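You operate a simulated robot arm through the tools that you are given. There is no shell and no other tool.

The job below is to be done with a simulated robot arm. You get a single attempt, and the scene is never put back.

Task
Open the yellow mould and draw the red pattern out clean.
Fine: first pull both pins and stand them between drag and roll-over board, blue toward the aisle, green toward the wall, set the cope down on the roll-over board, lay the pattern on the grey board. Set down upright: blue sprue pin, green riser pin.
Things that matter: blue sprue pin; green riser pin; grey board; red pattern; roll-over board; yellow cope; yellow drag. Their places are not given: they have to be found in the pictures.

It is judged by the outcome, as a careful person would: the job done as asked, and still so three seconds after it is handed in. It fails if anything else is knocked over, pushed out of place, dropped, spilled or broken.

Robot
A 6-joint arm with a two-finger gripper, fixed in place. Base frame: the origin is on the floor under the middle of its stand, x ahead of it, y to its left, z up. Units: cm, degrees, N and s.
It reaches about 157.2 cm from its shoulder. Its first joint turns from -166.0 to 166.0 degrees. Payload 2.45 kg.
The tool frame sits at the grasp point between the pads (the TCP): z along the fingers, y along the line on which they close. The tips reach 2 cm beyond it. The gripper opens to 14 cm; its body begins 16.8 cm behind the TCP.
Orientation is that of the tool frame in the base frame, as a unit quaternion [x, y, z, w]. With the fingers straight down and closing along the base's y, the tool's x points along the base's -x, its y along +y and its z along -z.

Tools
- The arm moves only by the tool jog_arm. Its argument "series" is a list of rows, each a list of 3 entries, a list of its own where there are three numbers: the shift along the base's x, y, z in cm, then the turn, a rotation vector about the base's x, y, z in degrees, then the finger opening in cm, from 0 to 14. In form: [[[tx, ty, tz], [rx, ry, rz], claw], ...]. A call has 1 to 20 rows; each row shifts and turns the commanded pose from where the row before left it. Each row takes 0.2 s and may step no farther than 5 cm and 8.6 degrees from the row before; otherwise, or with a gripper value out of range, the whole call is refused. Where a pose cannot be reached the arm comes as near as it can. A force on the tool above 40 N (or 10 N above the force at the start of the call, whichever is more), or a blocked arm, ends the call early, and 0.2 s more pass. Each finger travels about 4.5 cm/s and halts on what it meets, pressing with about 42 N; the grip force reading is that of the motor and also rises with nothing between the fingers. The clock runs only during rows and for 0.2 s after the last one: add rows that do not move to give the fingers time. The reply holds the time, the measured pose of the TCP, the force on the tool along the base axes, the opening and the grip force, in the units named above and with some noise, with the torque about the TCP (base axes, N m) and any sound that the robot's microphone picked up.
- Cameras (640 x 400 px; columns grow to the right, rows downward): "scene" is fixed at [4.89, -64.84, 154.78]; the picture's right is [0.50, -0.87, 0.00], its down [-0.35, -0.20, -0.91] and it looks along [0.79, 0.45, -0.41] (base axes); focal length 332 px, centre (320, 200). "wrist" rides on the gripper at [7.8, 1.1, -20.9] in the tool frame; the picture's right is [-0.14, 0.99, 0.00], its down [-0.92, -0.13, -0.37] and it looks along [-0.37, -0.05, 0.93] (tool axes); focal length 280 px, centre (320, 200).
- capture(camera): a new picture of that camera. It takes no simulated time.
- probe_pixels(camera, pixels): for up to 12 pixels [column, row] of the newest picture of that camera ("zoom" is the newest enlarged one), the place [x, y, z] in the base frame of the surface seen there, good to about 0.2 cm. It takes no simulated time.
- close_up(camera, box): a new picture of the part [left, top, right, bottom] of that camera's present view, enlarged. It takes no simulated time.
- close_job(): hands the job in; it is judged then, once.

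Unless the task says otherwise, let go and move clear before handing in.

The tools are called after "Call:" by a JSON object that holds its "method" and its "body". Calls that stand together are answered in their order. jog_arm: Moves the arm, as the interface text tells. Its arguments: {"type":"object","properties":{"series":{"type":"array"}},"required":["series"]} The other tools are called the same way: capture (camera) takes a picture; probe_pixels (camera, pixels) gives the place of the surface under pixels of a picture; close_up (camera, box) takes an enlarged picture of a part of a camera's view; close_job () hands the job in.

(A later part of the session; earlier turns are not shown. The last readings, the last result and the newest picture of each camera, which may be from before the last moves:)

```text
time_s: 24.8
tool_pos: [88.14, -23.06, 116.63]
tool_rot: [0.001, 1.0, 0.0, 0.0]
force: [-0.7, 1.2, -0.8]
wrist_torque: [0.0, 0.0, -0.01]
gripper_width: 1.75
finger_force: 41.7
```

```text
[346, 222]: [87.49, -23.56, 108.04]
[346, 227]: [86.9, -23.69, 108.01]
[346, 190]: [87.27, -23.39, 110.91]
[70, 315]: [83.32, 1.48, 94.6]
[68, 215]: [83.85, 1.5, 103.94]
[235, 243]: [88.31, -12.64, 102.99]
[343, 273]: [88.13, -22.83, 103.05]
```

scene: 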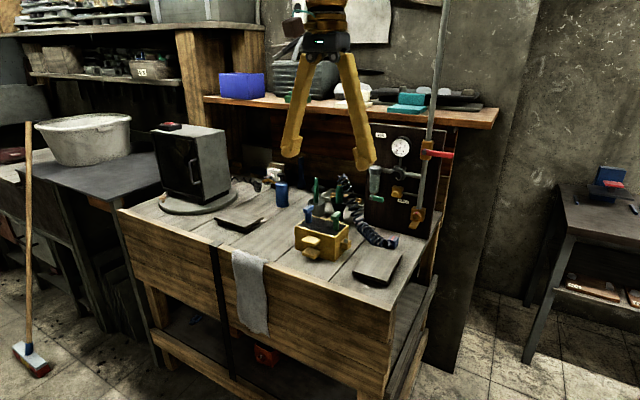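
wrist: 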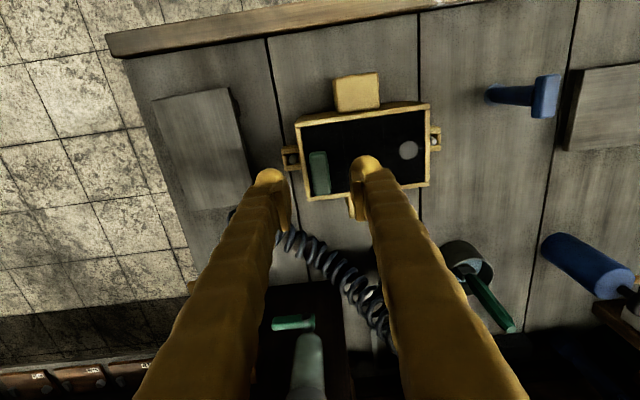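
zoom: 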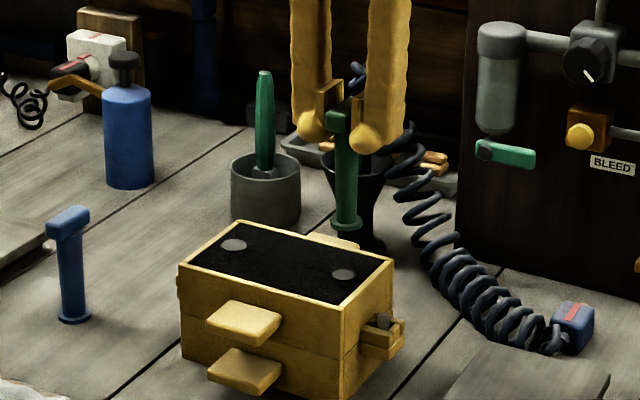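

The green foot sits the same ~9 cm below the TCP as blue's. I'll carry it to (92,1.5), the wall side of the blue pin.

Call:
{"method": "jog_arm", "body": {"series": [[[0, 0, 1], [0, 0, 0], 0.5], [[0.5, 3, 0], [0, 0, 0], 0.5], [[0.6, 4, 0], [0, 0, 0], 0.5], [[0.6, 4, 0], [0, 0, 0], 0.5], [[0.6, 4, 0], [0, 0, 0], 0.5], [[0.6, 4, 0], [0, 0, 0], 0.5], [[0.6, 3.5, 0], [0, 0, 0], 0.5], [[0.4, 2, 0], [0, 0, 0], 0.5], [[0, 0, -3], [0, 0, 0], 0.5], [[0, 0, -3], [0, 0, 0], 0.5], [[0, 0, -3], [0, 0, 0], 0.5], [[0, 0, -3], [0, 0, 0], 0.5], [[0, 0, -1], [0, 0, 0], 0.5], [[0, 0, 0], [0, 0, 0], 0.5], [[0, 0, 0], [0, 0, 0], 0.5]]}}

Call:
{"method": "close_up", "body": {"camera": "scene", "box": [250, 180, 330, 250]}}

```text
time_s: 28.0
tool_pos: [91.97, 1.61, 104.5]
tool_rot: [0.0, 1.0, 0.0, 0.0]
force: [0.4, -0.3, -0.5]
wrist_torque: [-0.01, -0.03, 0.01]
gripper_width: 1.73
finger_force: 41.6
```

```text
5.71 times, centred on (290, 215) of scene
```

zoom: 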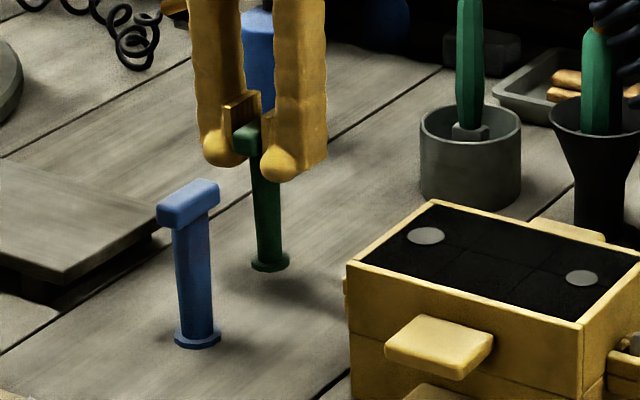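

The green pin hangs upright behind the blue one, about 1.5 cm above the bench. I'll lower it gently until it touches.

Call:
{"method": "jog_arm", "body": {"series": [[[0, 0, -0.6], [0, 0, 0], 0.5], [[0, 0, -0.5], [0, 0, 0], 0.5], [[0, 0, -0.2], [0, 0, 0], 0.5], [[0, 0, 0], [0, 0, 0], 0.5]]}}

```text
time_s: 29.0
tool_pos: [91.94, 1.43, 103.26]
tool_rot: [0.001, 1.0, 0.0, 0.0]
force: [0.6, 0.5, -1.2]
wrist_torque: [0.01, 0.0, 0.03]
gripper_width: 1.74
finger_force: 42.4
```

Call:
{"method": "jog_arm", "body": {"series": [[[0, 0, -0.1], [0, 0, 0], 0.5], [[0, 0, -0.05], [0, 0, 0], 0.5], [[0, 0, 0], [0, 0, 0], 0.5]]}}

```text
time_s: 29.8
tool_pos: [92.03, 1.55, 103.08]
tool_rot: [0.001, 1.0, 0.0, 0.0]
force: [0.1, -0.5, -0.8]
wrist_torque: [0.0, -0.01, -0.02]
gripper_width: 1.73
finger_force: 41.4
```

Call:
{"method": "jog_arm", "body": {"series": [[[0, 0, -0.06], [0, 0, 0], 0.5], [[0, 0, 0], [0, 0, 0], 0.5]]}}

```text
time_s: 30.4
tool_pos: [91.87, 1.57, 103.02]
tool_rot: [0.0, 1.0, 0.001, 0.0]
force: [-0.4, 0.9, 0.0]
wrist_torque: [0.03, -0.02, -0.02]
gripper_width: 1.73
finger_force: 41.8
```

Call:
{"method": "jog_arm", "body": {"series": [[[0, 0, -0.06], [0, 0, 0], 0.5], [[0, 0, 0], [0, 0, 0], 0.5]]}}

```text
time_s: 31.0
tool_pos: [91.9, 1.42, 102.99]
tool_rot: [0.0, 1.0, 0.0, 0.0]
force: [-0.2, 0.1, -0.6]
wrist_torque: [-0.03, 0.02, -0.01]
gripper_width: 1.74
finger_force: 41.9
```

Call:
{"method": "jog_arm", "body": {"series": [[[0, 0, -0.06], [0, 0, 0], 0.5], [[0, 0, 0], [0, 0, 0], 0.5]]}}

Call:
{"method": "close_up", "body": {"camera": "scene", "box": [260, 200, 310, 250]}}

```text
time_s: 31.6
tool_pos: [91.95, 1.51, 102.99]
tool_rot: [-0.001, 1.0, 0.001, 0.0]
force: [0.7, -0.8, 1.2]
wrist_torque: [-0.02, -0.04, 0.0]
gripper_width: 1.73
finger_force: 42.5
```

```text
8.00 times, centred on (285, 225) of scene
```

zoom: 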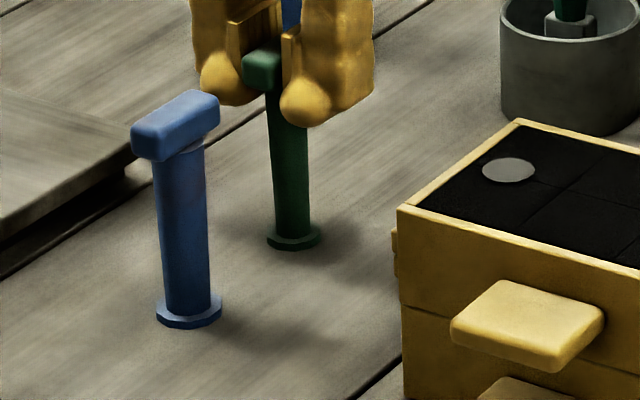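

Force is just starting to rise and the foot appears on the bench at zoom (293,240). One more tiny step to confirm contact.

Call:
{"method": "jog_arm", "body": {"series": [[[0, 0, -0.06], [0, 0, 0], 0.5], [[0, 0, 0], [0, 0, 0], 0.5]]}}

```text
time_s: 32.2
tool_pos: [91.83, 1.51, 103.01]
tool_rot: [0.0, 1.0, 0.0, 0.001]
force: [-4.3, -0.1, 12.4]
wrist_torque: [0.07, 0.39, 0.01]
gripper_width: 1.74
finger_force: 42.1
```

Contact is confirmed at 12 N. I'll ease off slightly and open the fingers.

Call:
{"method": "jog_arm", "body": {"series": [[[0, 0, 0.05], [0, 0, 0], 0.5], [[0, 0, 0], [0, 0, 0], 2], [[0, 0, 0], [0, 0, 0], 3], [[0, 0, 0], [0, 0, 0], 4], [[0, 0, 0], [0, 0, 0], 5], [[0, 0, 0], [0, 0, 0], 5], [[0, 0, 0], [0, 0, 0], 5]]}}

Call:
{"method": "close_up", "body": {"camera": "scene", "box": [260, 190, 320, 250]}}

Call:
{"method": "capture", "body": {"camera": "wrist"}}

```text
time_s: 33.8
tool_pos: [91.95, 1.43, 103.09]
tool_rot: [0.001, 1.0, 0.0, 0.0]
force: [0.2, 1.0, 0.0]
wrist_torque: [0.0, -0.02, 0.03]
gripper_width: 4.97
finger_force: 0.0
```

```text
6.67 times, centred on (290, 220) of scene
```

zoom: 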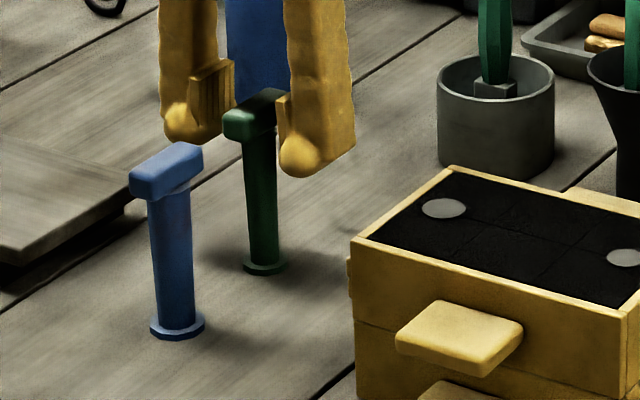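

```text
taken
```

wrist: 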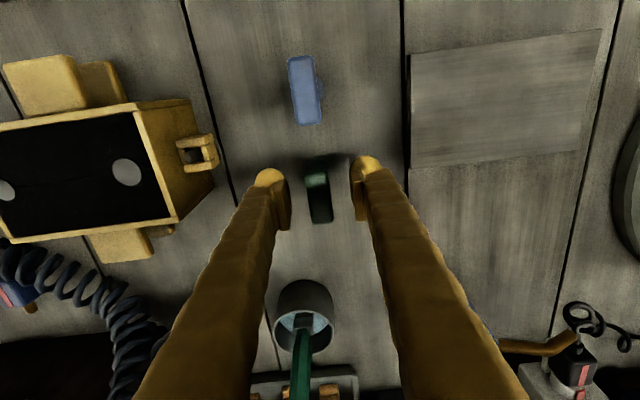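

Both pins stand free, and the roll-over board is clearly visible at (500,100). I'll probe its corners, then raise straight up.

Call:
{"method": "close_up", "body": {"camera": "wrist", "box": [390, 10, 630, 190]}}

Call:
{"method": "probe_pixels", "body": {"camera": "wrist", "pixels": [[415, 60], [415, 160], [590, 40], [576, 145], [500, 100], [600, 32], [411, 166], [579, 150], [412, 56], [412, 100], [505, 44], [505, 155]]}}

Call:
{"method": "jog_arm", "body": {"series": [[[0, 0, 2], [0, 0, 0], 5], [[0, 0, 4], [0, 0, 0], 5], [[0, 0, 4.5], [0, 0, 0], 6], [[0, 0, 4.5], [0, 0, 0], 8], [[0, 0, 4.5], [0, 0, 0], 10], [[0, 0, 0], [0, 0, 0], 10]]}}

Call:
{"method": "capture", "body": {"camera": "wrist"}}

```text
2.22 times, centred on (510, 100) of wrist
```

zoom: 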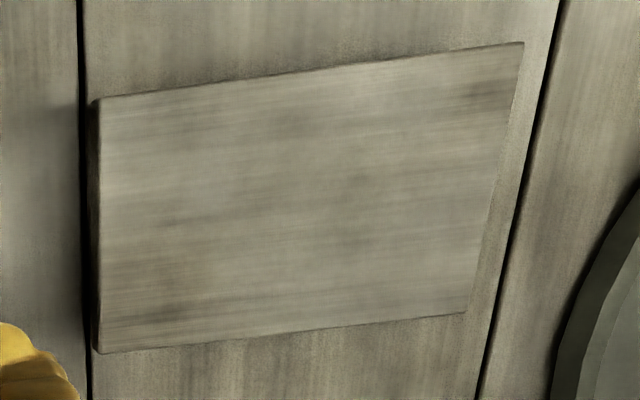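

```text
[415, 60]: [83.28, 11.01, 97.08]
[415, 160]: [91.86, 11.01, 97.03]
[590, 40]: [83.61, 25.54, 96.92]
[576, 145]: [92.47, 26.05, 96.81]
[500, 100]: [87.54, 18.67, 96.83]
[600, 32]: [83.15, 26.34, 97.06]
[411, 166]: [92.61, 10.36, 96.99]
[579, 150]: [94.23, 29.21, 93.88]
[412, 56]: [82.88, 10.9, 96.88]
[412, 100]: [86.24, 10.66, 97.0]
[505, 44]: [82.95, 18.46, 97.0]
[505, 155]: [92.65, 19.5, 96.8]
```

```text
time_s: 35.2
tool_pos: [92.1, 1.46, 122.62]
tool_rot: [0.0, 1.0, -0.001, 0.0]
force: [0.2, -0.4, -0.1]
wrist_torque: [0.0, 0.01, -0.01]
gripper_width: 9.99
finger_force: 0.1
```

```text
taken
```

wrist: 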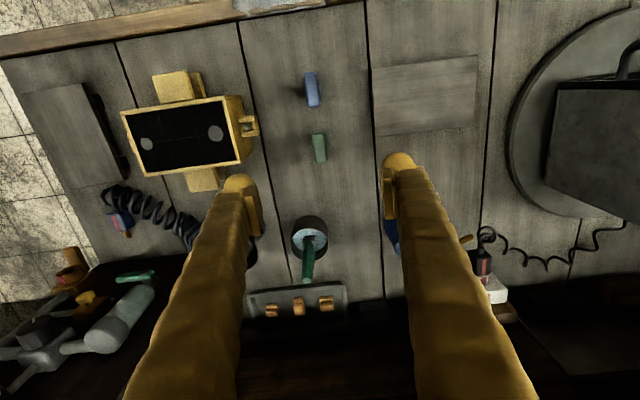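

The roll-over board spans x 82.8–92.7, y 10.6–26.3, top z≈96.95. I'll go over the mould while turning the gripper 90° about z, so it closes along x across the cope's 9.9 cm width.

Call:
{"method": "jog_arm", "body": {"series": [[[-0.37, -1.77, -0.6], [0, 0, 8.18], 11], [[-0.37, -1.77, -0.6], [0, 0, 8.18], 12], [[-0.37, -1.77, -0.6], [0, 0, 8.18], 13], [[-0.37, -1.77, -0.6], [0, 0, 8.18], 14], [[-0.37, -1.77, -0.6], [0, 0, 8.18], 14], [[-0.37, -1.77, -0.6], [0, 0, 8.18], 14], [[-0.37, -1.77, -0.6], [0, 0, 8.18], 14], [[-0.37, -1.77, -0.6], [0, 0, 8.18], 14], [[-0.37, -1.77, -0.6], [0, 0, 8.18], 14], [[-0.37, -1.77, -0.6], [0, 0, 8.18], 14], [[-0.37, -1.77, -0.6], [0, 0, 8.2], 14], [[0, 0, 0], [0, 0, 0], 14], [[0, 0, 0], [0, 0, 0], 14]]}}

Call:
{"method": "capture", "body": {"camera": "wrist"}}

Call:
{"method": "close_up", "body": {"camera": "scene", "box": [250, 120, 410, 280]}}

```text
time_s: 38.0
tool_pos: [88.0, -17.92, 115.88]
tool_rot: [0.708, -0.707, 0.0, 0.0]
force: [0.7, -0.5, 0.2]
wrist_torque: [0.02, -0.02, 0.03]
gripper_width: 14.0
finger_force: 0.1
```

```text
taken
```

wrist: 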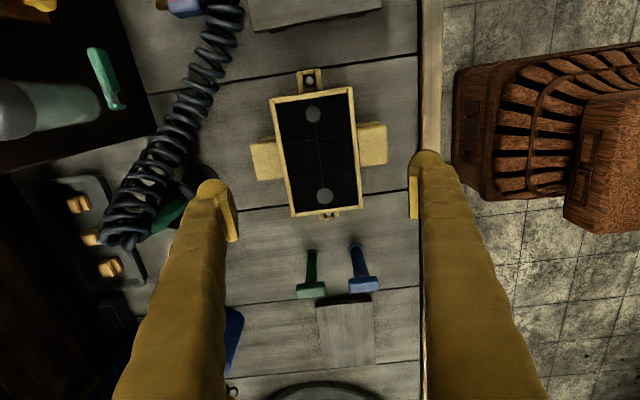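

```text
2.50 times, centred on (330, 200) of scene
```

zoom: 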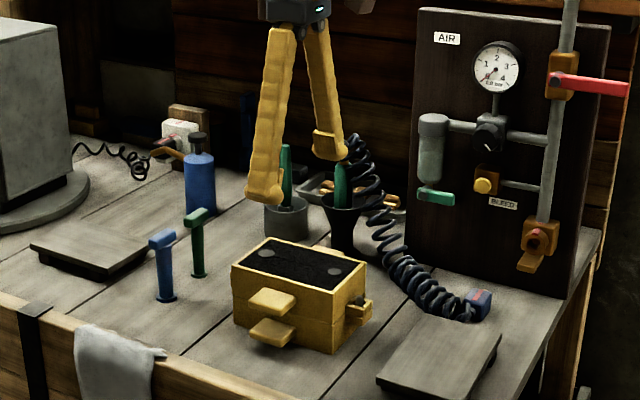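

The gripper now closes along x and is centred over the cope at (88.0,−17.9). I'll descend so the tips stop just above the side handles (top z≈101.3) and check.

Call:
{"method": "jog_arm", "body": {"series": [[[0, -0.05, -3], [0, 0, 0], 14], [[0, 0, -3], [0, 0, 0], 13], [[0, 0, -3], [0, 0, 0], 13], [[0, 0, -2], [0, 0, 0], 13], [[0, 0, 0], [0, 0, 0], 13], [[0, 0, 0], [0, 0, 0], 13]]}}

Call:
{"method": "capture", "body": {"camera": "wrist"}}

Call:
{"method": "close_up", "body": {"camera": "scene", "box": [290, 180, 370, 270]}}

```text
time_s: 39.4
tool_pos: [88.01, -17.96, 104.98]
tool_rot: [0.707, -0.707, 0.0, 0.0]
force: [0.9, -1.2, -0.6]
wrist_torque: [0.01, -0.01, -0.01]
gripper_width: 13.0
finger_force: 0.1
```

```text
taken
```

wrist: 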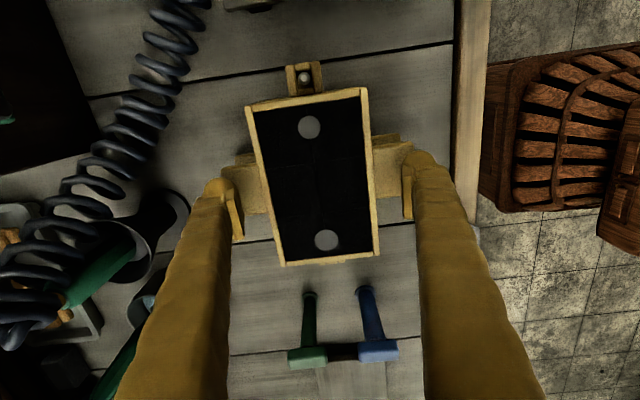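

```text
4.44 times, centred on (330, 225) of scene
```

zoom: 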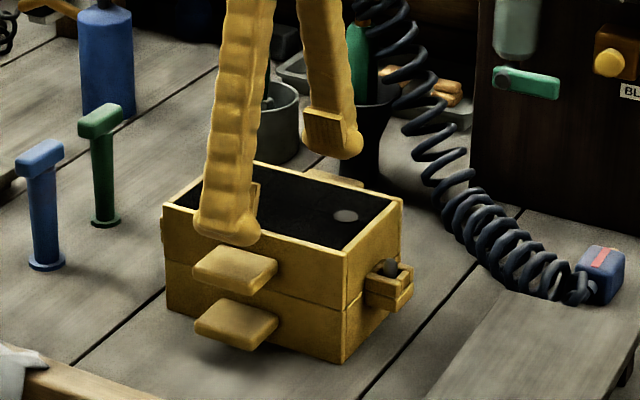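

The tips are about 1.7 cm above the handles and both pads flank the cope walls evenly. I'll lower 1.4 cm so the pads overlap the wall tops, tips just clear of the handles.

Call:
{"method": "jog_arm", "body": {"series": [[[0, 0, -0.8], [0, 0, 0], 13], [[0, 0, -0.4], [0, 0, 0], 13], [[0, 0, -0.2], [0, 0, 0], 13], [[0, 0, 0], [0, 0, 0], 13]]}}

Call:
{"method": "close_up", "body": {"camera": "scene", "box": [300, 200, 360, 260]}}

Call:
{"method": "close_up", "body": {"camera": "wrist", "box": [180, 80, 460, 280]}}

```text
time_s: 40.4
tool_pos: [87.84, -18.01, 103.35]
tool_rot: [0.707, -0.707, 0.0, 0.0]
force: [-0.5, 0.2, -0.3]
wrist_torque: [-0.03, 0.0, 0.01]
gripper_width: 12.99
finger_force: 0.0
```

```text
6.67 times, centred on (330, 230) of scene
```

zoom: 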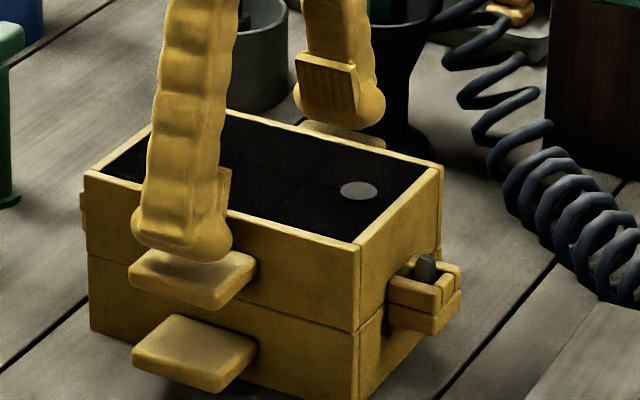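

```text
2.00 times, centred on (320, 180) of wrist
```

zoom: 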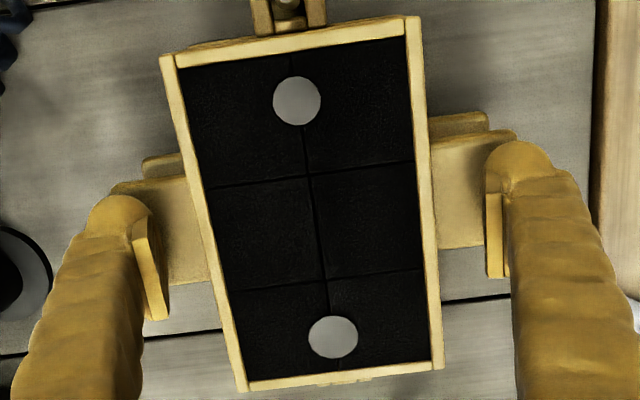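

The pads sit on both sides of the cope walls with near-equal gaps and the tips just above the handles. I'll close gently on the walls.

Call:
{"method": "jog_arm", "body": {"series": [[[0, 0, 0], [0, 0, 0], 12], [[0, 0, 0], [0, 0, 0], 11], [[0, 0, 0], [0, 0, 0], 10.5], [[0, 0, 0], [0, 0, 0], 10.2], [[0, 0, 0], [0, 0, 0], 10], [[0, 0, 0], [0, 0, 0], 10]]}}

```text
time_s: 41.8
tool_pos: [87.87, -17.93, 103.45]
tool_rot: [0.707, -0.707, 0.0, 0.0]
force: [-0.2, 0.4, -0.1]
wrist_torque: [-0.01, 0.0, 0.02]
gripper_width: 9.98
finger_force: 0.0
```

Call:
{"method": "jog_arm", "body": {"series": [[[0, 0, 0], [0, 0, 0], 9.8], [[0, 0, 0], [0, 0, 0], 9.6], [[0, 0, 0], [0, 0, 0], 9.4], [[0, 0, 0], [0, 0, 0], 9.2], [[0, 0, 0], [0, 0, 0], 9]]}}

Call:
{"method": "close_up", "body": {"camera": "scene", "box": [300, 200, 360, 260]}}

Call:
{"method": "close_up", "body": {"camera": "wrist", "box": [180, 80, 460, 280]}}

```text
time_s: 43.0
tool_pos: [88.0, -17.99, 103.4]
tool_rot: [-0.707, 0.707, -0.001, 0.001]
force: [5.1, -0.6, 3.2]
wrist_torque: [0.02, 0.01, -0.01]
gripper_width: 9.48
finger_force: 38.6
```

```text
6.67 times, centred on (330, 230) of scene
```

zoom: 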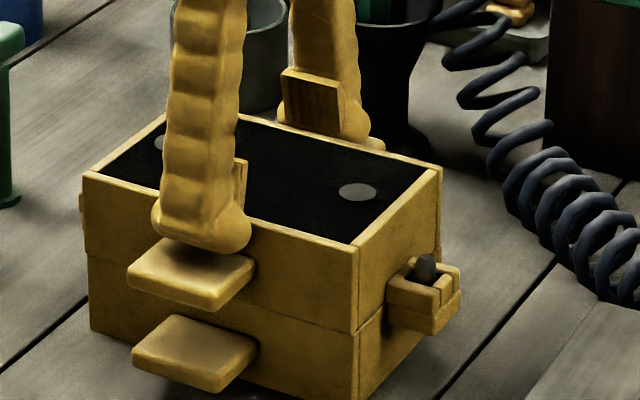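

```text
2.00 times, centred on (320, 180) of wrist
```

zoom: 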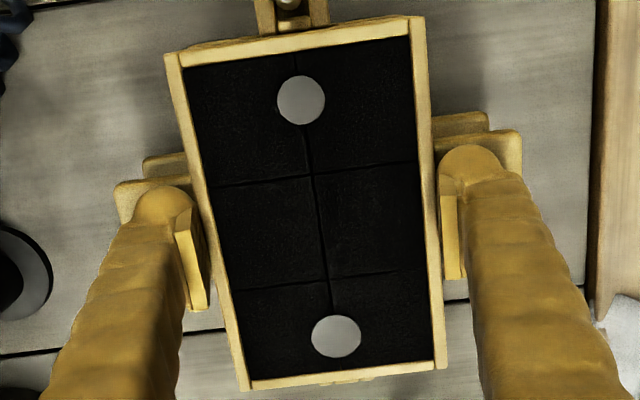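

The cope is gripped at 9.48 cm with about 39 N. I'll tighten fully and begin a slow straight lift to test the hold.

Call:
{"method": "jog_arm", "body": {"series": [[[0, 0, 0], [0, 0, 0], 8], [[0, 0, 0], [0, 0, 0], 7], [[0, 0, 0], [0, 0, 0], 7]]}}

Call:
{"method": "jog_arm", "body": {"series": [[[0, 0, 0.2], [0, 0, 0], 7], [[0, 0, 0.2], [0, 0, 0], 7], [[0, 0, 0.2], [0, 0, 0], 7], [[0, 0, 0], [0, 0, 0], 7]]}}

Call:
{"method": "close_up", "body": {"camera": "scene", "box": [300, 200, 360, 260]}}

```text
time_s: 43.8
tool_pos: [87.93, -18.0, 103.36]
tool_rot: [-0.707, 0.707, 0.0, 0.001]
force: [5.8, 0.1, 5.0]
wrist_torque: [-0.06, -0.06, 0.01]
gripper_width: 9.48
finger_force: 42.0
```

```text
time_s: 44.8
tool_pos: [87.95, -18.02, 104.11]
tool_rot: [0.707, -0.707, 0.001, 0.0]
force: [0.5, -0.6, -8.4]
wrist_torque: [-0.01, -0.03, -0.02]
gripper_width: 9.51
finger_force: 42.1
```

```text
6.67 times, centred on (330, 230) of scene
```

zoom: 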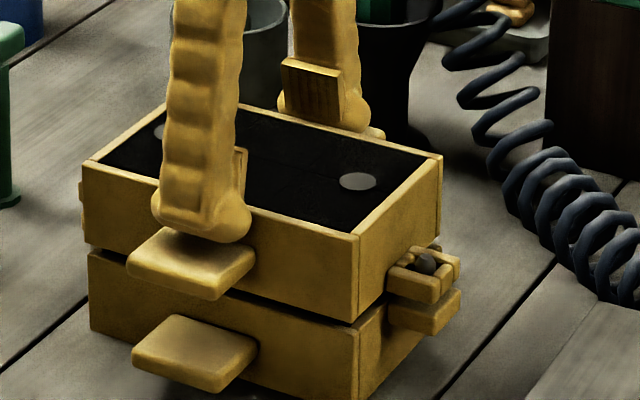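

The cope is separating level, carrying about 8.4 N, with the parting gap visible. I'll continue straight up slowly past the locating pins.

Call:
{"method": "jog_arm", "body": {"series": [[[0, 0, 0.3], [0, 0, 0], 7], [[0, 0, 0.3], [0, 0, 0], 7], [[0, 0, 0.4], [0, 0, 0], 7], [[0, 0, 0.4], [0, 0, 0], 7], [[0, 0, 0.4], [0, 0, 0], 7], [[0, 0, 0.5], [0, 0, 0], 7], [[0, 0, 0.5], [0, 0, 0], 7], [[0, 0, 0.6], [0, 0, 0], 7], [[0, 0, 0.8], [0, 0, 0], 7], [[0, 0, 1], [0, 0, 0], 7], [[0, 0, 1], [0, 0, 0], 7], [[0, 0, 1], [0, 0, 0], 7], [[0, 0, 1], [0, 0, 0], 7], [[0, 0, 0.5], [0, 0, 0], 7], [[0, 0, 0], [0, 0, 0], 7]]}}

Call:
{"method": "close_up", "body": {"camera": "scene", "box": [260, 150, 390, 270]}}

```text
time_s: 48.0
tool_pos: [87.82, -18.15, 112.78]
tool_rot: [-0.707, 0.708, 0.0, 0.0]
force: [-0.5, 0.2, -9.4]
wrist_torque: [-0.02, -0.04, 0.02]
gripper_width: 9.52
finger_force: 42.1
```

```text
3.33 times, centred on (325, 210) of scene
```

zoom: 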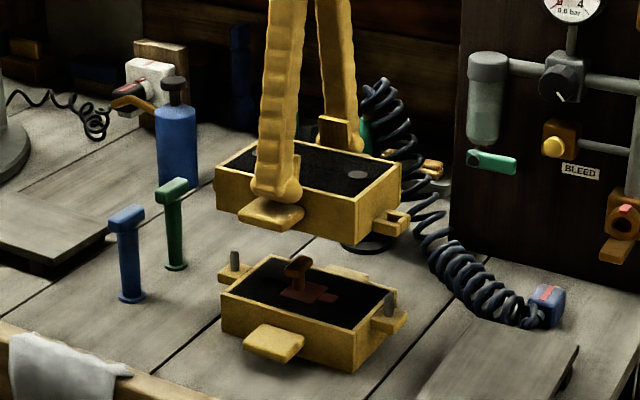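

The cope hangs level and clear, and the red pattern with its T-handle is visible in the drag at zoom (300,280). I'll probe the drag rim and the pattern before carrying on.

Call:
{"method": "close_up", "body": {"camera": "scene", "box": [300, 215, 370, 270]}}

Call:
{"method": "probe_pixels", "body": {"camera": "zoom", "pixels": [[70, 165], [340, 265], [395, 175], [215, 110], [210, 95], [215, 165], [180, 185], [260, 200], [75, 100], [410, 190], [150, 160], [280, 165]]}}

```text
7.27 times, centred on (335, 242) of scene
```

zoom: 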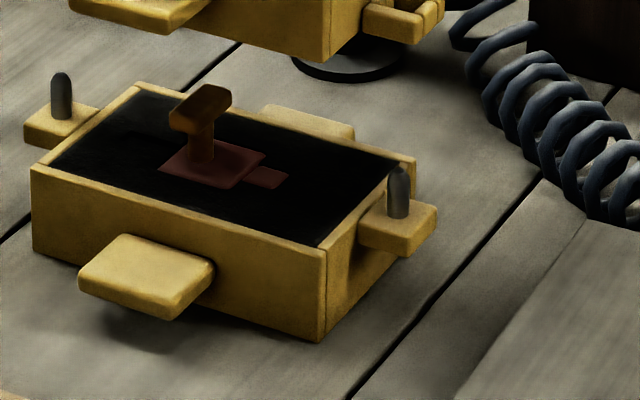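

```text
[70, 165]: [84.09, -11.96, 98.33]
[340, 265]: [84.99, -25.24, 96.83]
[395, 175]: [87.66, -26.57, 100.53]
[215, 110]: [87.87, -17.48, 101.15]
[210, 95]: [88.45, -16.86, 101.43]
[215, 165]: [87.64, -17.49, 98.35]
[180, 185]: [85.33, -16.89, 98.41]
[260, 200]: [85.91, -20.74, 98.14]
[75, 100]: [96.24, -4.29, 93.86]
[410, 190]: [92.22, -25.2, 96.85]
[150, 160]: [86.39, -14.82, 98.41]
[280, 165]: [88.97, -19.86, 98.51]
```

The drag rim is at z≈98.4, so the cope should touch the board at TCP z≈101.95. I'll raise 2 cm and carry the cope over the pins to the roll-over board centre (87.75,18.45).

Call:
{"method": "jog_arm", "body": {"series": [[[0, 0, 1], [0, 0, 0], 7], [[0, 0, 1.5], [0, 0, 0], 7], [[0, 1.5, 0.5], [0, 0, 0], 7], [[0, 2.5, 0], [0, 0, 0], 7], [[0, 3, 0], [0, 0, 0], 7], [[0, 3, 0], [0, 0, 0], 7], [[0, 3, 0], [0, 0, 0], 7], [[0, 3, 0], [0, 0, 0], 7], [[0, 3, 0], [0, 0, 0], 7], [[0, 3, 0], [0, 0, 0], 7], [[0, 3, 0], [0, 0, 0], 7], [[0, 3, 0], [0, 0, 0], 7], [[0, 3, 0], [0, 0, 0], 7], [[0, 2.5, 0], [0, 0, 0], 7], [[-0.1, 1.5, 0], [0, 0, 0], 7], [[-0.1, 1.5, 0], [0, 0, 0], 7], [[0, 0, 0], [0, 0, 0], 7]]}}

Call:
{"method": "close_up", "body": {"camera": "scene", "box": [190, 130, 350, 270]}}

Call:
{"method": "capture", "body": {"camera": "wrist"}}

```text
time_s: 51.6
tool_pos: [87.81, 18.56, 115.75]
tool_rot: [-0.707, 0.707, 0.0, 0.001]
force: [0.3, 0.4, -10.2]
wrist_torque: [-0.03, 0.01, -0.02]
gripper_width: 9.48
finger_force: 41.9
```

```text
2.86 times, centred on (270, 200) of scene
```

zoom: 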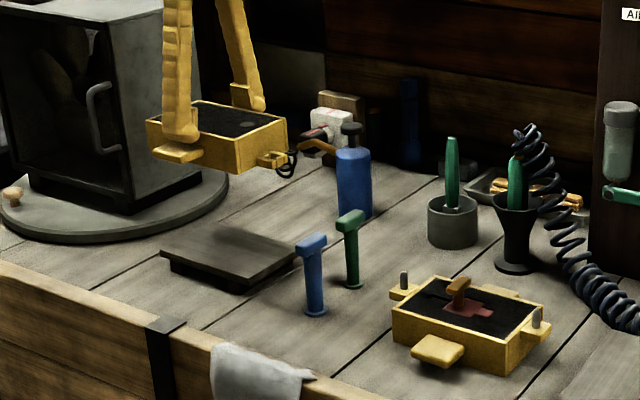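

```text
taken
```

wrist: 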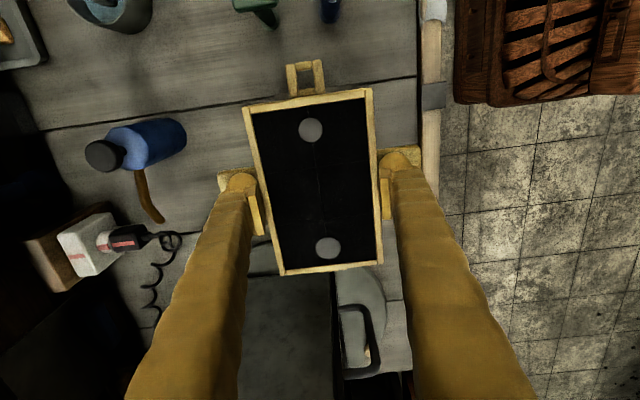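

The cope hangs level above the roll-over board. Before lowering I'll probe the furnace body and handle near (365,330) for clearance.

Call:
{"method": "probe_pixels", "body": {"camera": "wrist", "pixels": [[290, 285], [330, 285], [350, 305], [375, 320], [370, 350], [300, 350], [360, 285], [388, 230], [262, 240], [320, 268]]}}

Call:
{"method": "close_up", "body": {"camera": "scene", "box": [180, 150, 300, 260]}}

Call:
{"method": "probe_pixels", "body": {"camera": "zoom", "pixels": [[90, 335], [115, 330], [230, 410], [50, 200], [110, 250], [120, 210], [230, 250], [20, 140]]}}

```text
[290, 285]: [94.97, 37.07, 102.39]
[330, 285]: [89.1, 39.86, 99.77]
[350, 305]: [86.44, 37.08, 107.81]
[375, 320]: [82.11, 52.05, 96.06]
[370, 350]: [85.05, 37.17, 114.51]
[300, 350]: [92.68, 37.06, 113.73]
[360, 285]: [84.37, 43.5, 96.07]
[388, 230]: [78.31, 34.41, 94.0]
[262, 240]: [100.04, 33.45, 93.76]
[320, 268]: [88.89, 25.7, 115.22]
```

```text
3.64 times, centred on (240, 205) of scene
```

zoom: 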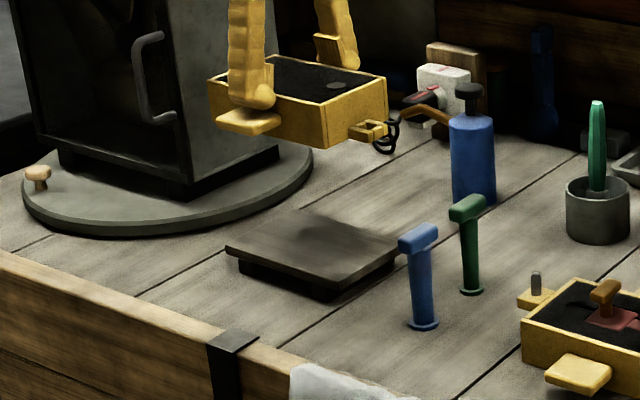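

```text
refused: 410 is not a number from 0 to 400
```

The furnace face is at y≈37, about 9 cm beyond the cope's end, so lowering is clear. I'll go down to about 1 cm above contact.

Call:
{"method": "jog_arm", "body": {"series": [[[0, -0.1, -1.5], [0, 0, 0], 7], [[0, 0, -2.5], [0, 0, 0], 7], [[0, 0, -2.5], [0, 0, 0], 7], [[0, 0, -2.5], [0, 0, 0], 7], [[0, 0, -2], [0, 0, 0], 7], [[0, 0, -1.2], [0, 0, 0], 7], [[0, 0, -0.5], [0, 0, 0], 7], [[0, 0, 0], [0, 0, 0], 7], [[0, 0, 0], [0, 0, 0], 7]]}}

Call:
{"method": "close_up", "body": {"camera": "scene", "box": [200, 180, 290, 250]}}

Call:
{"method": "capture", "body": {"camera": "wrist"}}

```text
time_s: 53.6
tool_pos: [87.69, 18.42, 102.96]
tool_rot: [-0.707, 0.707, 0.0, 0.0]
force: [-1.0, -0.5, -9.9]
wrist_torque: [0.0, -0.01, -0.02]
gripper_width: 9.5
finger_force: 41.6
```

```text
5.71 times, centred on (245, 215) of scene
```

zoom: 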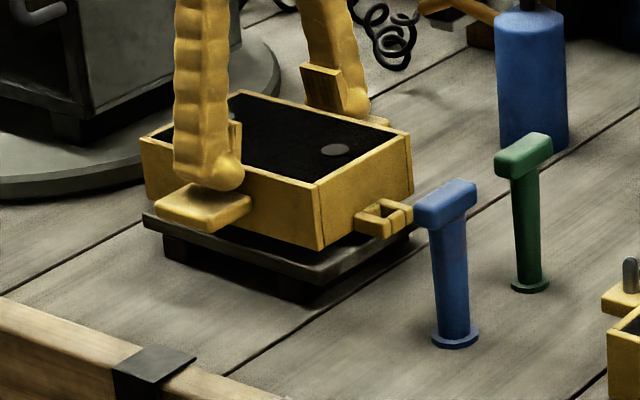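

```text
taken
```

wrist: 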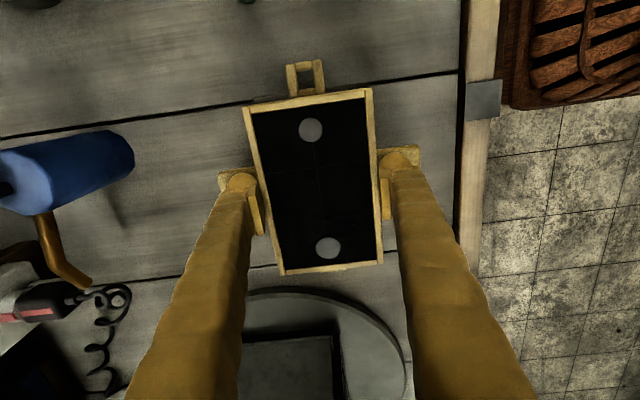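

The cope is centred about 1 cm above the board, aligned on all sides. I'll lower in fine steps, watching for the load to come off.

Call:
{"method": "jog_arm", "body": {"series": [[[0, 0, -0.4], [0, 0, 0], 7], [[0, 0, -0.3], [0, 0, 0], 7], [[0, 0, -0.1], [0, 0, 0], 7], [[0, 0, 0], [0, 0, 0], 7]]}}

```text
time_s: 54.6
tool_pos: [87.64, 18.39, 102.28]
tool_rot: [0.707, -0.707, -0.001, -0.001]
force: [0.0, -0.5, -9.7]
wrist_torque: [0.0, 0.02, 0.01]
gripper_width: 9.47
finger_force: 42.1
```

Call:
{"method": "jog_arm", "body": {"series": [[[0, 0, -0.1], [0, 0, 0], 7], [[0, 0, -0.1], [0, 0, 0], 7], [[0, 0, 0], [0, 0, 0], 7]]}}

```text
time_s: 55.4
tool_pos: [87.71, 18.36, 102.15]
tool_rot: [-0.707, 0.707, -0.001, -0.001]
force: [-0.8, -0.1, -10.0]
wrist_torque: [-0.01, -0.01, 0.02]
gripper_width: 9.47
finger_force: 41.9
```

Call:
{"method": "jog_arm", "body": {"series": [[[0, 0, -0.06], [0, 0, 0], 7], [[0, 0, -0.06], [0, 0, 0], 7], [[0, 0, 0], [0, 0, 0], 7]]}}

Call:
{"method": "close_up", "body": {"camera": "scene", "box": [210, 200, 280, 245]}}

```text
time_s: 56.2
tool_pos: [87.56, 18.36, 101.97]
tool_rot: [-0.707, 0.707, 0.0, 0.001]
force: [-2.1, -5.5, 4.5]
wrist_torque: [0.04, 0.44, 0.06]
gripper_width: 9.51
finger_force: 41.7
```

```text
8.89 times, centred on (245, 222) of scene
```

zoom: 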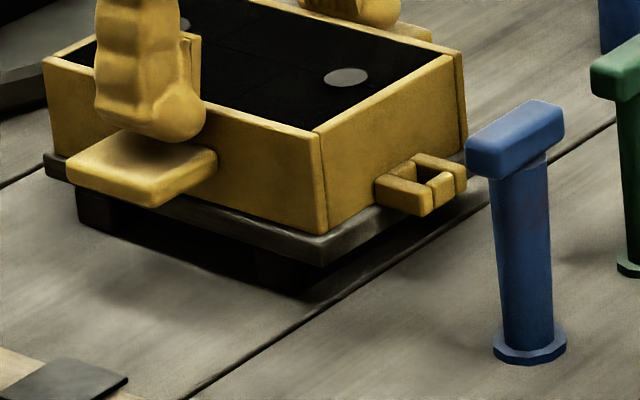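

The load went from −10 N to +4.5 N, and the cope now sits flat on the board. I'll open the fingers.

Call:
{"method": "jog_arm", "body": {"series": [[[0, 0, 0], [0, 0, 0], 9.3], [[0, 0, 0], [0, 0, 0], 9.8], [[0, 0, 0], [0, 0, 0], 10.5], [[0, 0, 0], [0, 0, 0], 12], [[0, 0, 0], [0, 0, 0], 13.5], [[0, 0, 0], [0, 0, 0], 13.5], [[0, 0, 0], [0, 0, 0], 13.5]]}}

Call:
{"method": "close_up", "body": {"camera": "scene", "box": [200, 180, 290, 250]}}

Call:
{"method": "capture", "body": {"camera": "wrist"}}

```text
time_s: 57.8
tool_pos: [87.7, 18.43, 101.92]
tool_rot: [0.707, -0.707, 0.0, 0.0]
force: [-0.1, 0.3, -1.1]
wrist_torque: [0.02, -0.02, 0.02]
gripper_width: 13.53
finger_force: 0.0
```

```text
5.71 times, centred on (245, 215) of scene
```

zoom: 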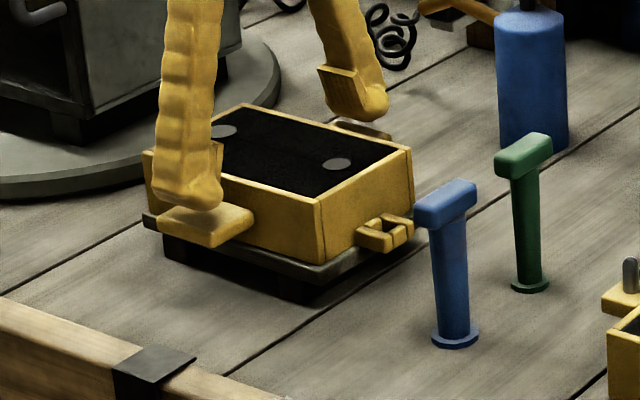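

```text
taken
```

wrist: 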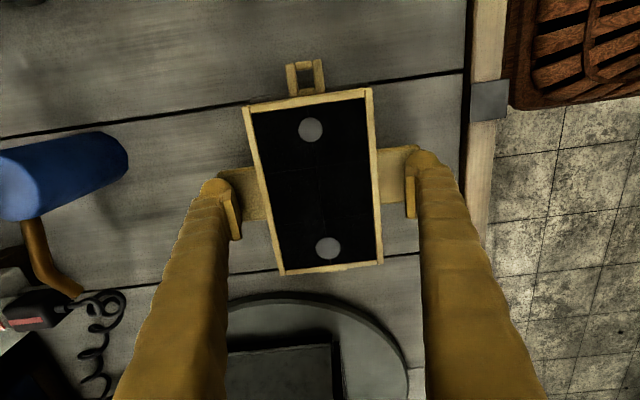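

The cope stays put on the board and the fingers are clear. I'll raise straight up, then swing back over the drag while turning the gripper back, to view the pattern.

Call:
{"method": "jog_arm", "body": {"series": [[[0, 0, 2], [0, 0, 0], 13.5], [[0, 0, 4], [0, 0, 0], 13.5], [[0, 0, 4.5], [0, 0, 0], 13.5], [[0, 0, 4.5], [0, 0, 0], 13], [[0, 0, 3], [0, 0, 0], 12], [[0, -3.3, 0], [0, 0, -8.2], 11], [[0, -3.3, 0], [0, 0, -8.2], 10], [[0, -3.3, 0], [0, 0, -8.2], 9], [[0, -3.3, 0], [0, 0, -8.2], 8], [[0, -3.3, 0], [0, 0, -8.2], 7], [[0, -3.3, 0], [0, 0, -8.2], 6], [[0, -3.3, 0], [0, 0, -8.2], 6], [[0, -3.3, 0], [0, 0, -8.2], 6], [[0, -3.3, 0], [0, 0, -8.2], 6], [[0, -3.3, 0], [0, 0, -8.2], 6], [[0, -3.3, 0], [0, 0, -8], 6], [[0, 0, -2], [0, 0, 0], 6], [[0, 0, 0], [0, 0, 0], 6]]}}

Call:
{"method": "capture", "body": {"camera": "wrist"}}

Call:
{"method": "close_up", "body": {"camera": "scene", "box": [190, 130, 410, 290]}}

```text
time_s: 61.6
tool_pos: [87.69, -17.88, 117.89]
tool_rot: [0.0, 1.0, 0.0, 0.0]
force: [0.1, -0.5, -0.8]
wrist_torque: [0.0, 0.02, 0.02]
gripper_width: 6.0
finger_force: 0.0
```

```text
taken
```

wrist: 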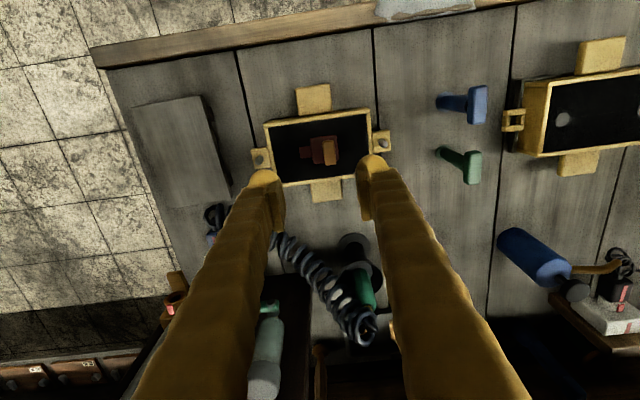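

```text
2.50 times, centred on (300, 210) of scene
```

zoom: 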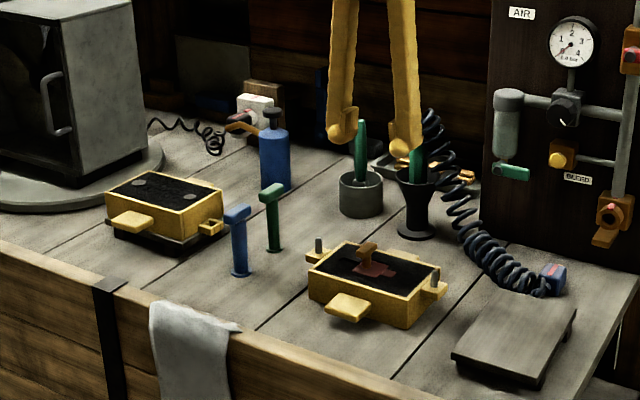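

All is in place: cope on the board, both pins standing. I'll zoom on the pattern at (323,150) and probe its T-handle.

Call:
{"method": "close_up", "body": {"camera": "wrist", "box": [260, 100, 400, 210]}}

Call:
{"method": "close_up", "body": {"camera": "scene", "box": [305, 215, 365, 260]}}

Call:
{"method": "close_up", "body": {"camera": "wrist", "box": [290, 120, 355, 180]}}

Call:
{"method": "probe_pixels", "body": {"camera": "wrist", "pixels": [[324, 141], [329, 141], [334, 141], [326, 163], [331, 163], [336, 163], [329, 152], [307, 153], [315, 145], [316, 160], [300, 150], [322, 138]]}}

```text
3.64 times, centred on (330, 155) of wrist
```

zoom: 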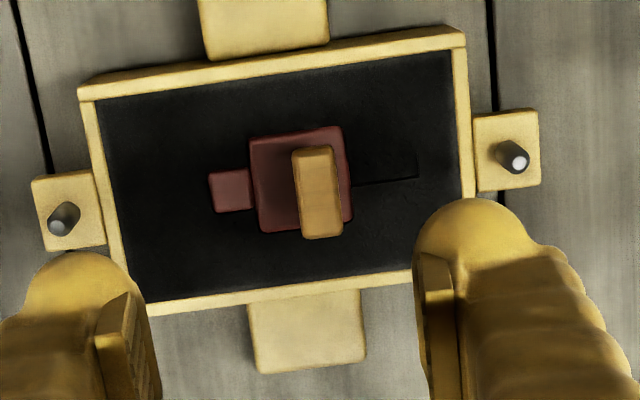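

```text
8.89 times, centred on (335, 238) of scene
```

zoom: 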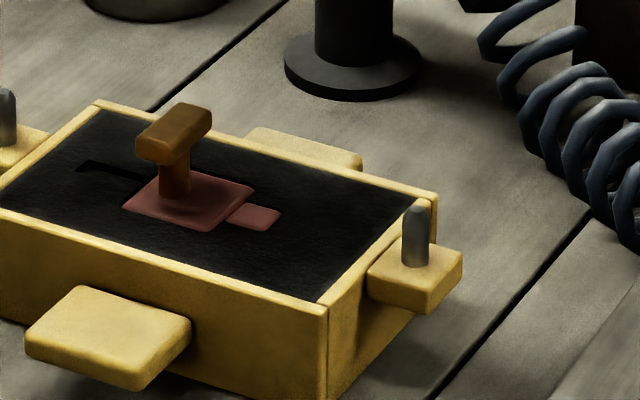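

```text
6.67 times, centred on (322, 150) of wrist
```

zoom: 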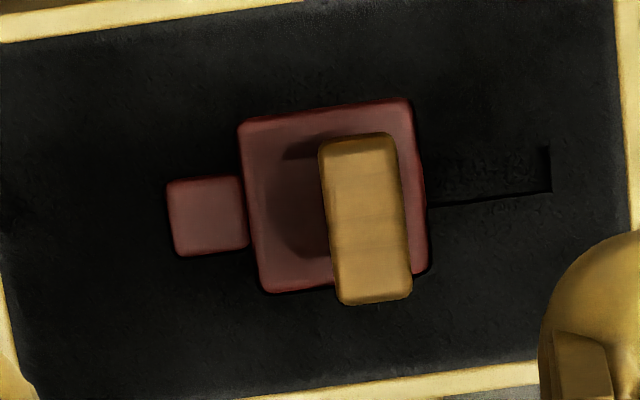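

```text
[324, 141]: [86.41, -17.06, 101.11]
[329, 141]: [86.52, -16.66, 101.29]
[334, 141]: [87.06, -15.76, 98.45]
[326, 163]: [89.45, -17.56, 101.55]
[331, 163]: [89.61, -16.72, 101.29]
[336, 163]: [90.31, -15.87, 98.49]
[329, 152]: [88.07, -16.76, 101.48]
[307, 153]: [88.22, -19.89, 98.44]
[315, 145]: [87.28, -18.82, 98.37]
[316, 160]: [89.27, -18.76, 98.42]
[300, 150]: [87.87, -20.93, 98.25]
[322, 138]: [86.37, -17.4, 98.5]
```

The pattern is a red block with a gate and a wooden T-bar on top at z≈101.4. I'll probe the bar's edges for an exact centre.

Call:
{"method": "probe_pixels", "body": {"camera": "zoom", "pixels": [[326, 180], [334, 223], [340, 270], [392, 180], [398, 223], [403, 270], [360, 142], [372, 293], [250, 130], [405, 110], [425, 262], [270, 285]]}}

Call:
{"method": "close_up", "body": {"camera": "scene", "box": [315, 220, 345, 245]}}

Call:
{"method": "probe_pixels", "body": {"camera": "zoom", "pixels": [[110, 130], [110, 155], [150, 185], [150, 215], [130, 110], [160, 175], [80, 140], [185, 100]]}}

```text
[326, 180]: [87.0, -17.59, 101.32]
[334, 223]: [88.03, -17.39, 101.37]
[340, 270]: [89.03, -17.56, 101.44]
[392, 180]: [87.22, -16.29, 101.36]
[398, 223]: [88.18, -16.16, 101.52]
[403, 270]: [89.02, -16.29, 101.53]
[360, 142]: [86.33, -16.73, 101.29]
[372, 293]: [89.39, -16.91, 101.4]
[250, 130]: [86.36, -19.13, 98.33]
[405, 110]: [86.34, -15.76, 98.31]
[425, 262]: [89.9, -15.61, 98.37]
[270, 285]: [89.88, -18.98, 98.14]
```

```text
16.00 times, centred on (330, 232) of scene
```

zoom: 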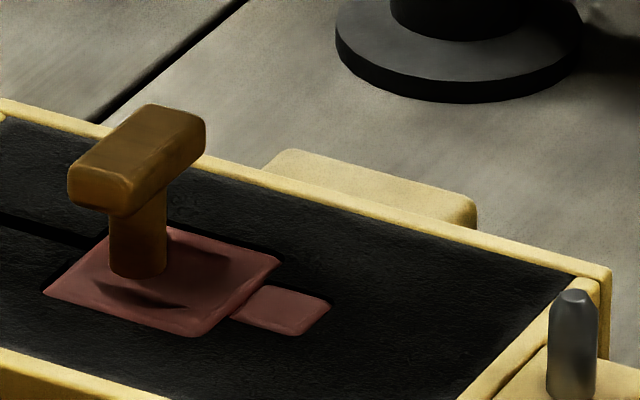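

```text
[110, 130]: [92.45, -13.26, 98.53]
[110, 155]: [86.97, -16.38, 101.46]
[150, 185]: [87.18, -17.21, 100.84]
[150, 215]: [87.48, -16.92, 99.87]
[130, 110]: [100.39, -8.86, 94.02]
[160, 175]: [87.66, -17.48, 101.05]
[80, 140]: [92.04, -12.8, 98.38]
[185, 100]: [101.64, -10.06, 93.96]
```

The T-bar is centred at (88.0,−16.87), 1.5 cm wide, top z≈101.4. I'll move over it and lower to just above.

Call:
{"method": "jog_arm", "body": {"series": [[[0.28, 1, -3], [0, 0, 0], 5], [[0, 0, -4], [0, 0, 0], 5], [[0, 0, -3], [0, 0, 0], 5], [[0, 0, -2], [0, 0, 0], 4.5], [[0, 0, -1], [0, 0, 0], 4.5], [[0, 0, 0], [0, 0, 0], 4.5], [[0, 0, 0], [0, 0, 0], 4.5]]}}

Call:
{"method": "close_up", "body": {"camera": "wrist", "box": [180, 80, 460, 280]}}

Call:
{"method": "close_up", "body": {"camera": "scene", "box": [300, 190, 370, 260]}}

```text
time_s: 63.2
tool_pos: [87.97, -16.92, 105.13]
tool_rot: [0.0, 1.0, 0.0, 0.0]
force: [-2.0, 0.5, 0.4]
wrist_torque: [-0.03, -0.04, 0.01]
gripper_width: 4.51
finger_force: 0.0
```

```text
2.00 times, centred on (320, 180) of wrist
```

zoom: 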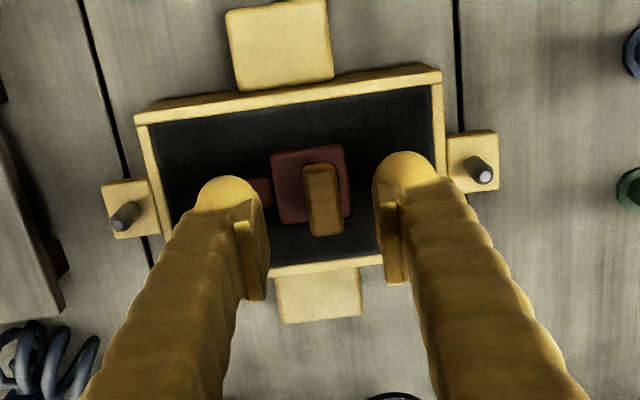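

```text
5.71 times, centred on (335, 225) of scene
```

zoom: 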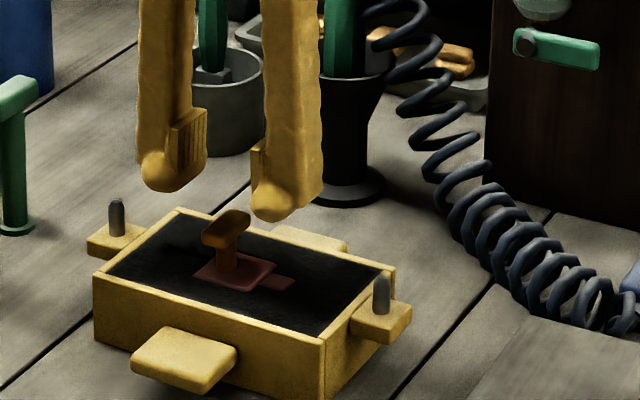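

The bar is between the pads with clearance both sides. I'll lower 4.1 cm, leaving the tips about 0.6 cm above the sand.

Call:
{"method": "jog_arm", "body": {"series": [[[0, 0, -1.5], [0, 0, 0], 4.5], [[0, 0, -1.3], [0, 0, 0], 4.5], [[0, 0, -0.8], [0, 0, 0], 4.5], [[0, 0, -0.4], [0, 0, 0], 4.5], [[0, 0, 0], [0, 0, 0], 4.5]]}}

Call:
{"method": "close_up", "body": {"camera": "wrist", "box": [220, 110, 420, 260]}}

Call:
{"method": "close_up", "body": {"camera": "scene", "box": [300, 200, 360, 260]}}

```text
time_s: 64.4
tool_pos: [87.93, -16.95, 100.87]
tool_rot: [0.0, 1.0, 0.0, 0.0]
force: [-0.6, 0.6, -0.3]
wrist_torque: [-0.01, -0.02, 0.0]
gripper_width: 4.47
finger_force: 0.1
```

```text
2.67 times, centred on (320, 185) of wrist
```

zoom: 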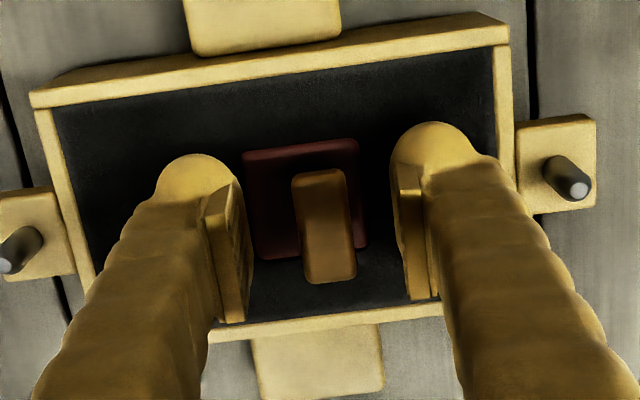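

```text
6.67 times, centred on (330, 230) of scene
```

zoom: 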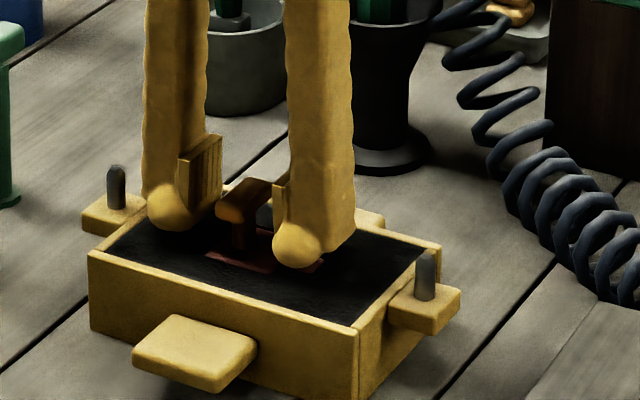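

The bar looks centred (zoom col 326 against pads' midpoint ~324). To avoid pushing the pattern sideways, I'll close to 2 cm first and recheck.

Call:
{"method": "jog_arm", "body": {"series": [[[0, 0, 0], [0, 0, 0], 3.5], [[0, 0, 0], [0, 0, 0], 2.6], [[0, 0, 0], [0, 0, 0], 2.1], [[0, 0, 0], [0, 0, 0], 2.1], [[0, 0, 0], [0, 0, 0], 2.1]]}}

Call:
{"method": "close_up", "body": {"camera": "wrist", "box": [270, 150, 370, 230]}}

Call:
{"method": "close_up", "body": {"camera": "scene", "box": [310, 215, 350, 245]}}

```text
time_s: 65.6
tool_pos: [88.22, -16.91, 100.81]
tool_rot: [0.0, 1.0, 0.0, 0.0]
force: [-0.8, 0.1, 0.2]
wrist_torque: [-0.02, -0.01, 0.01]
gripper_width: 2.1
finger_force: 0.0
```

```text
5.00 times, centred on (320, 190) of wrist
```

zoom: 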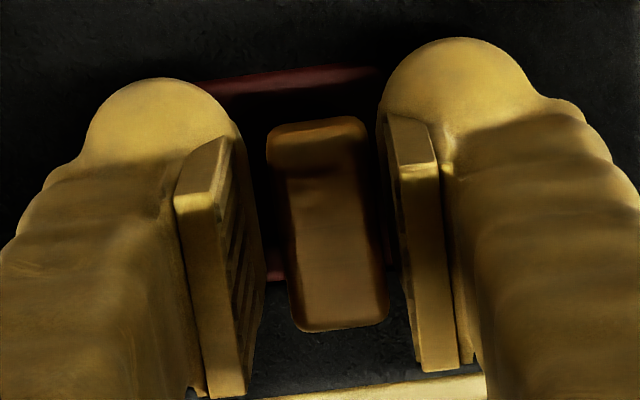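

```text
13.33 times, centred on (330, 230) of scene
```

zoom: 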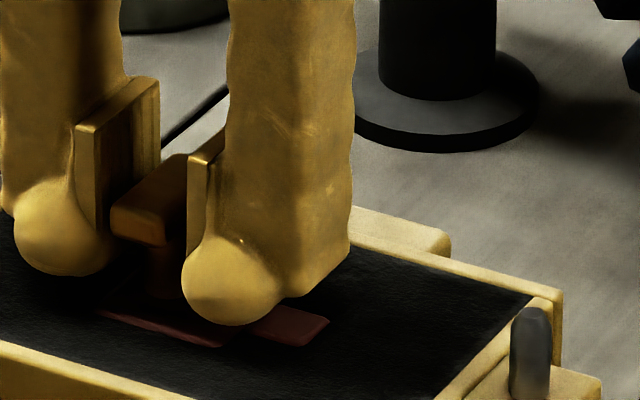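

The gaps on both sides of the bar are equal (about 25 px each). I'll close the last bit gradually.

Call:
{"method": "jog_arm", "body": {"series": [[[0, 0, 0], [0, 0, 0], 1.9], [[0, 0, 0], [0, 0, 0], 1.7], [[0, 0, 0], [0, 0, 0], 1.5], [[0, 0, 0], [0, 0, 0], 1.2], [[0, 0, 0], [0, 0, 0], 0.8], [[0, 0, 0], [0, 0, 0], 0.5], [[0, 0, 0], [0, 0, 0], 0.5]]}}

Call:
{"method": "close_up", "body": {"camera": "wrist", "box": [270, 150, 370, 230]}}

```text
time_s: 67.2
tool_pos: [87.96, -16.8, 100.82]
tool_rot: [0.0, 1.0, -0.001, 0.0]
force: [-0.6, 6.0, 1.4]
wrist_torque: [0.15, 0.02, 0.01]
gripper_width: 1.13
finger_force: 38.3
```

```text
5.00 times, centred on (320, 190) of wrist
```

zoom: 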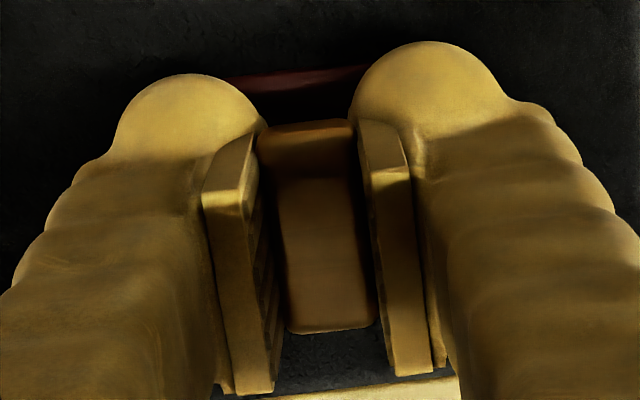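

The bar is gripped at 1.13 cm, with a small 6 N sideways load on the tool. I'll relieve it with a tiny +y nudge before drawing.

Call:
{"method": "jog_arm", "body": {"series": [[[0, 0.03, 0], [0, 0, 0], 0.5], [[0, 0, 0], [0, 0, 0], 0.5], [[0, 0, 0], [0, 0, 0], 0.5]]}}

```text
time_s: 68.0
tool_pos: [87.94, -16.86, 100.92]
tool_rot: [0.0, 1.0, -0.001, 0.0]
force: [-1.2, 1.2, 0.1]
wrist_torque: [0.0, 0.05, -0.01]
gripper_width: 1.12
finger_force: 38.4
```

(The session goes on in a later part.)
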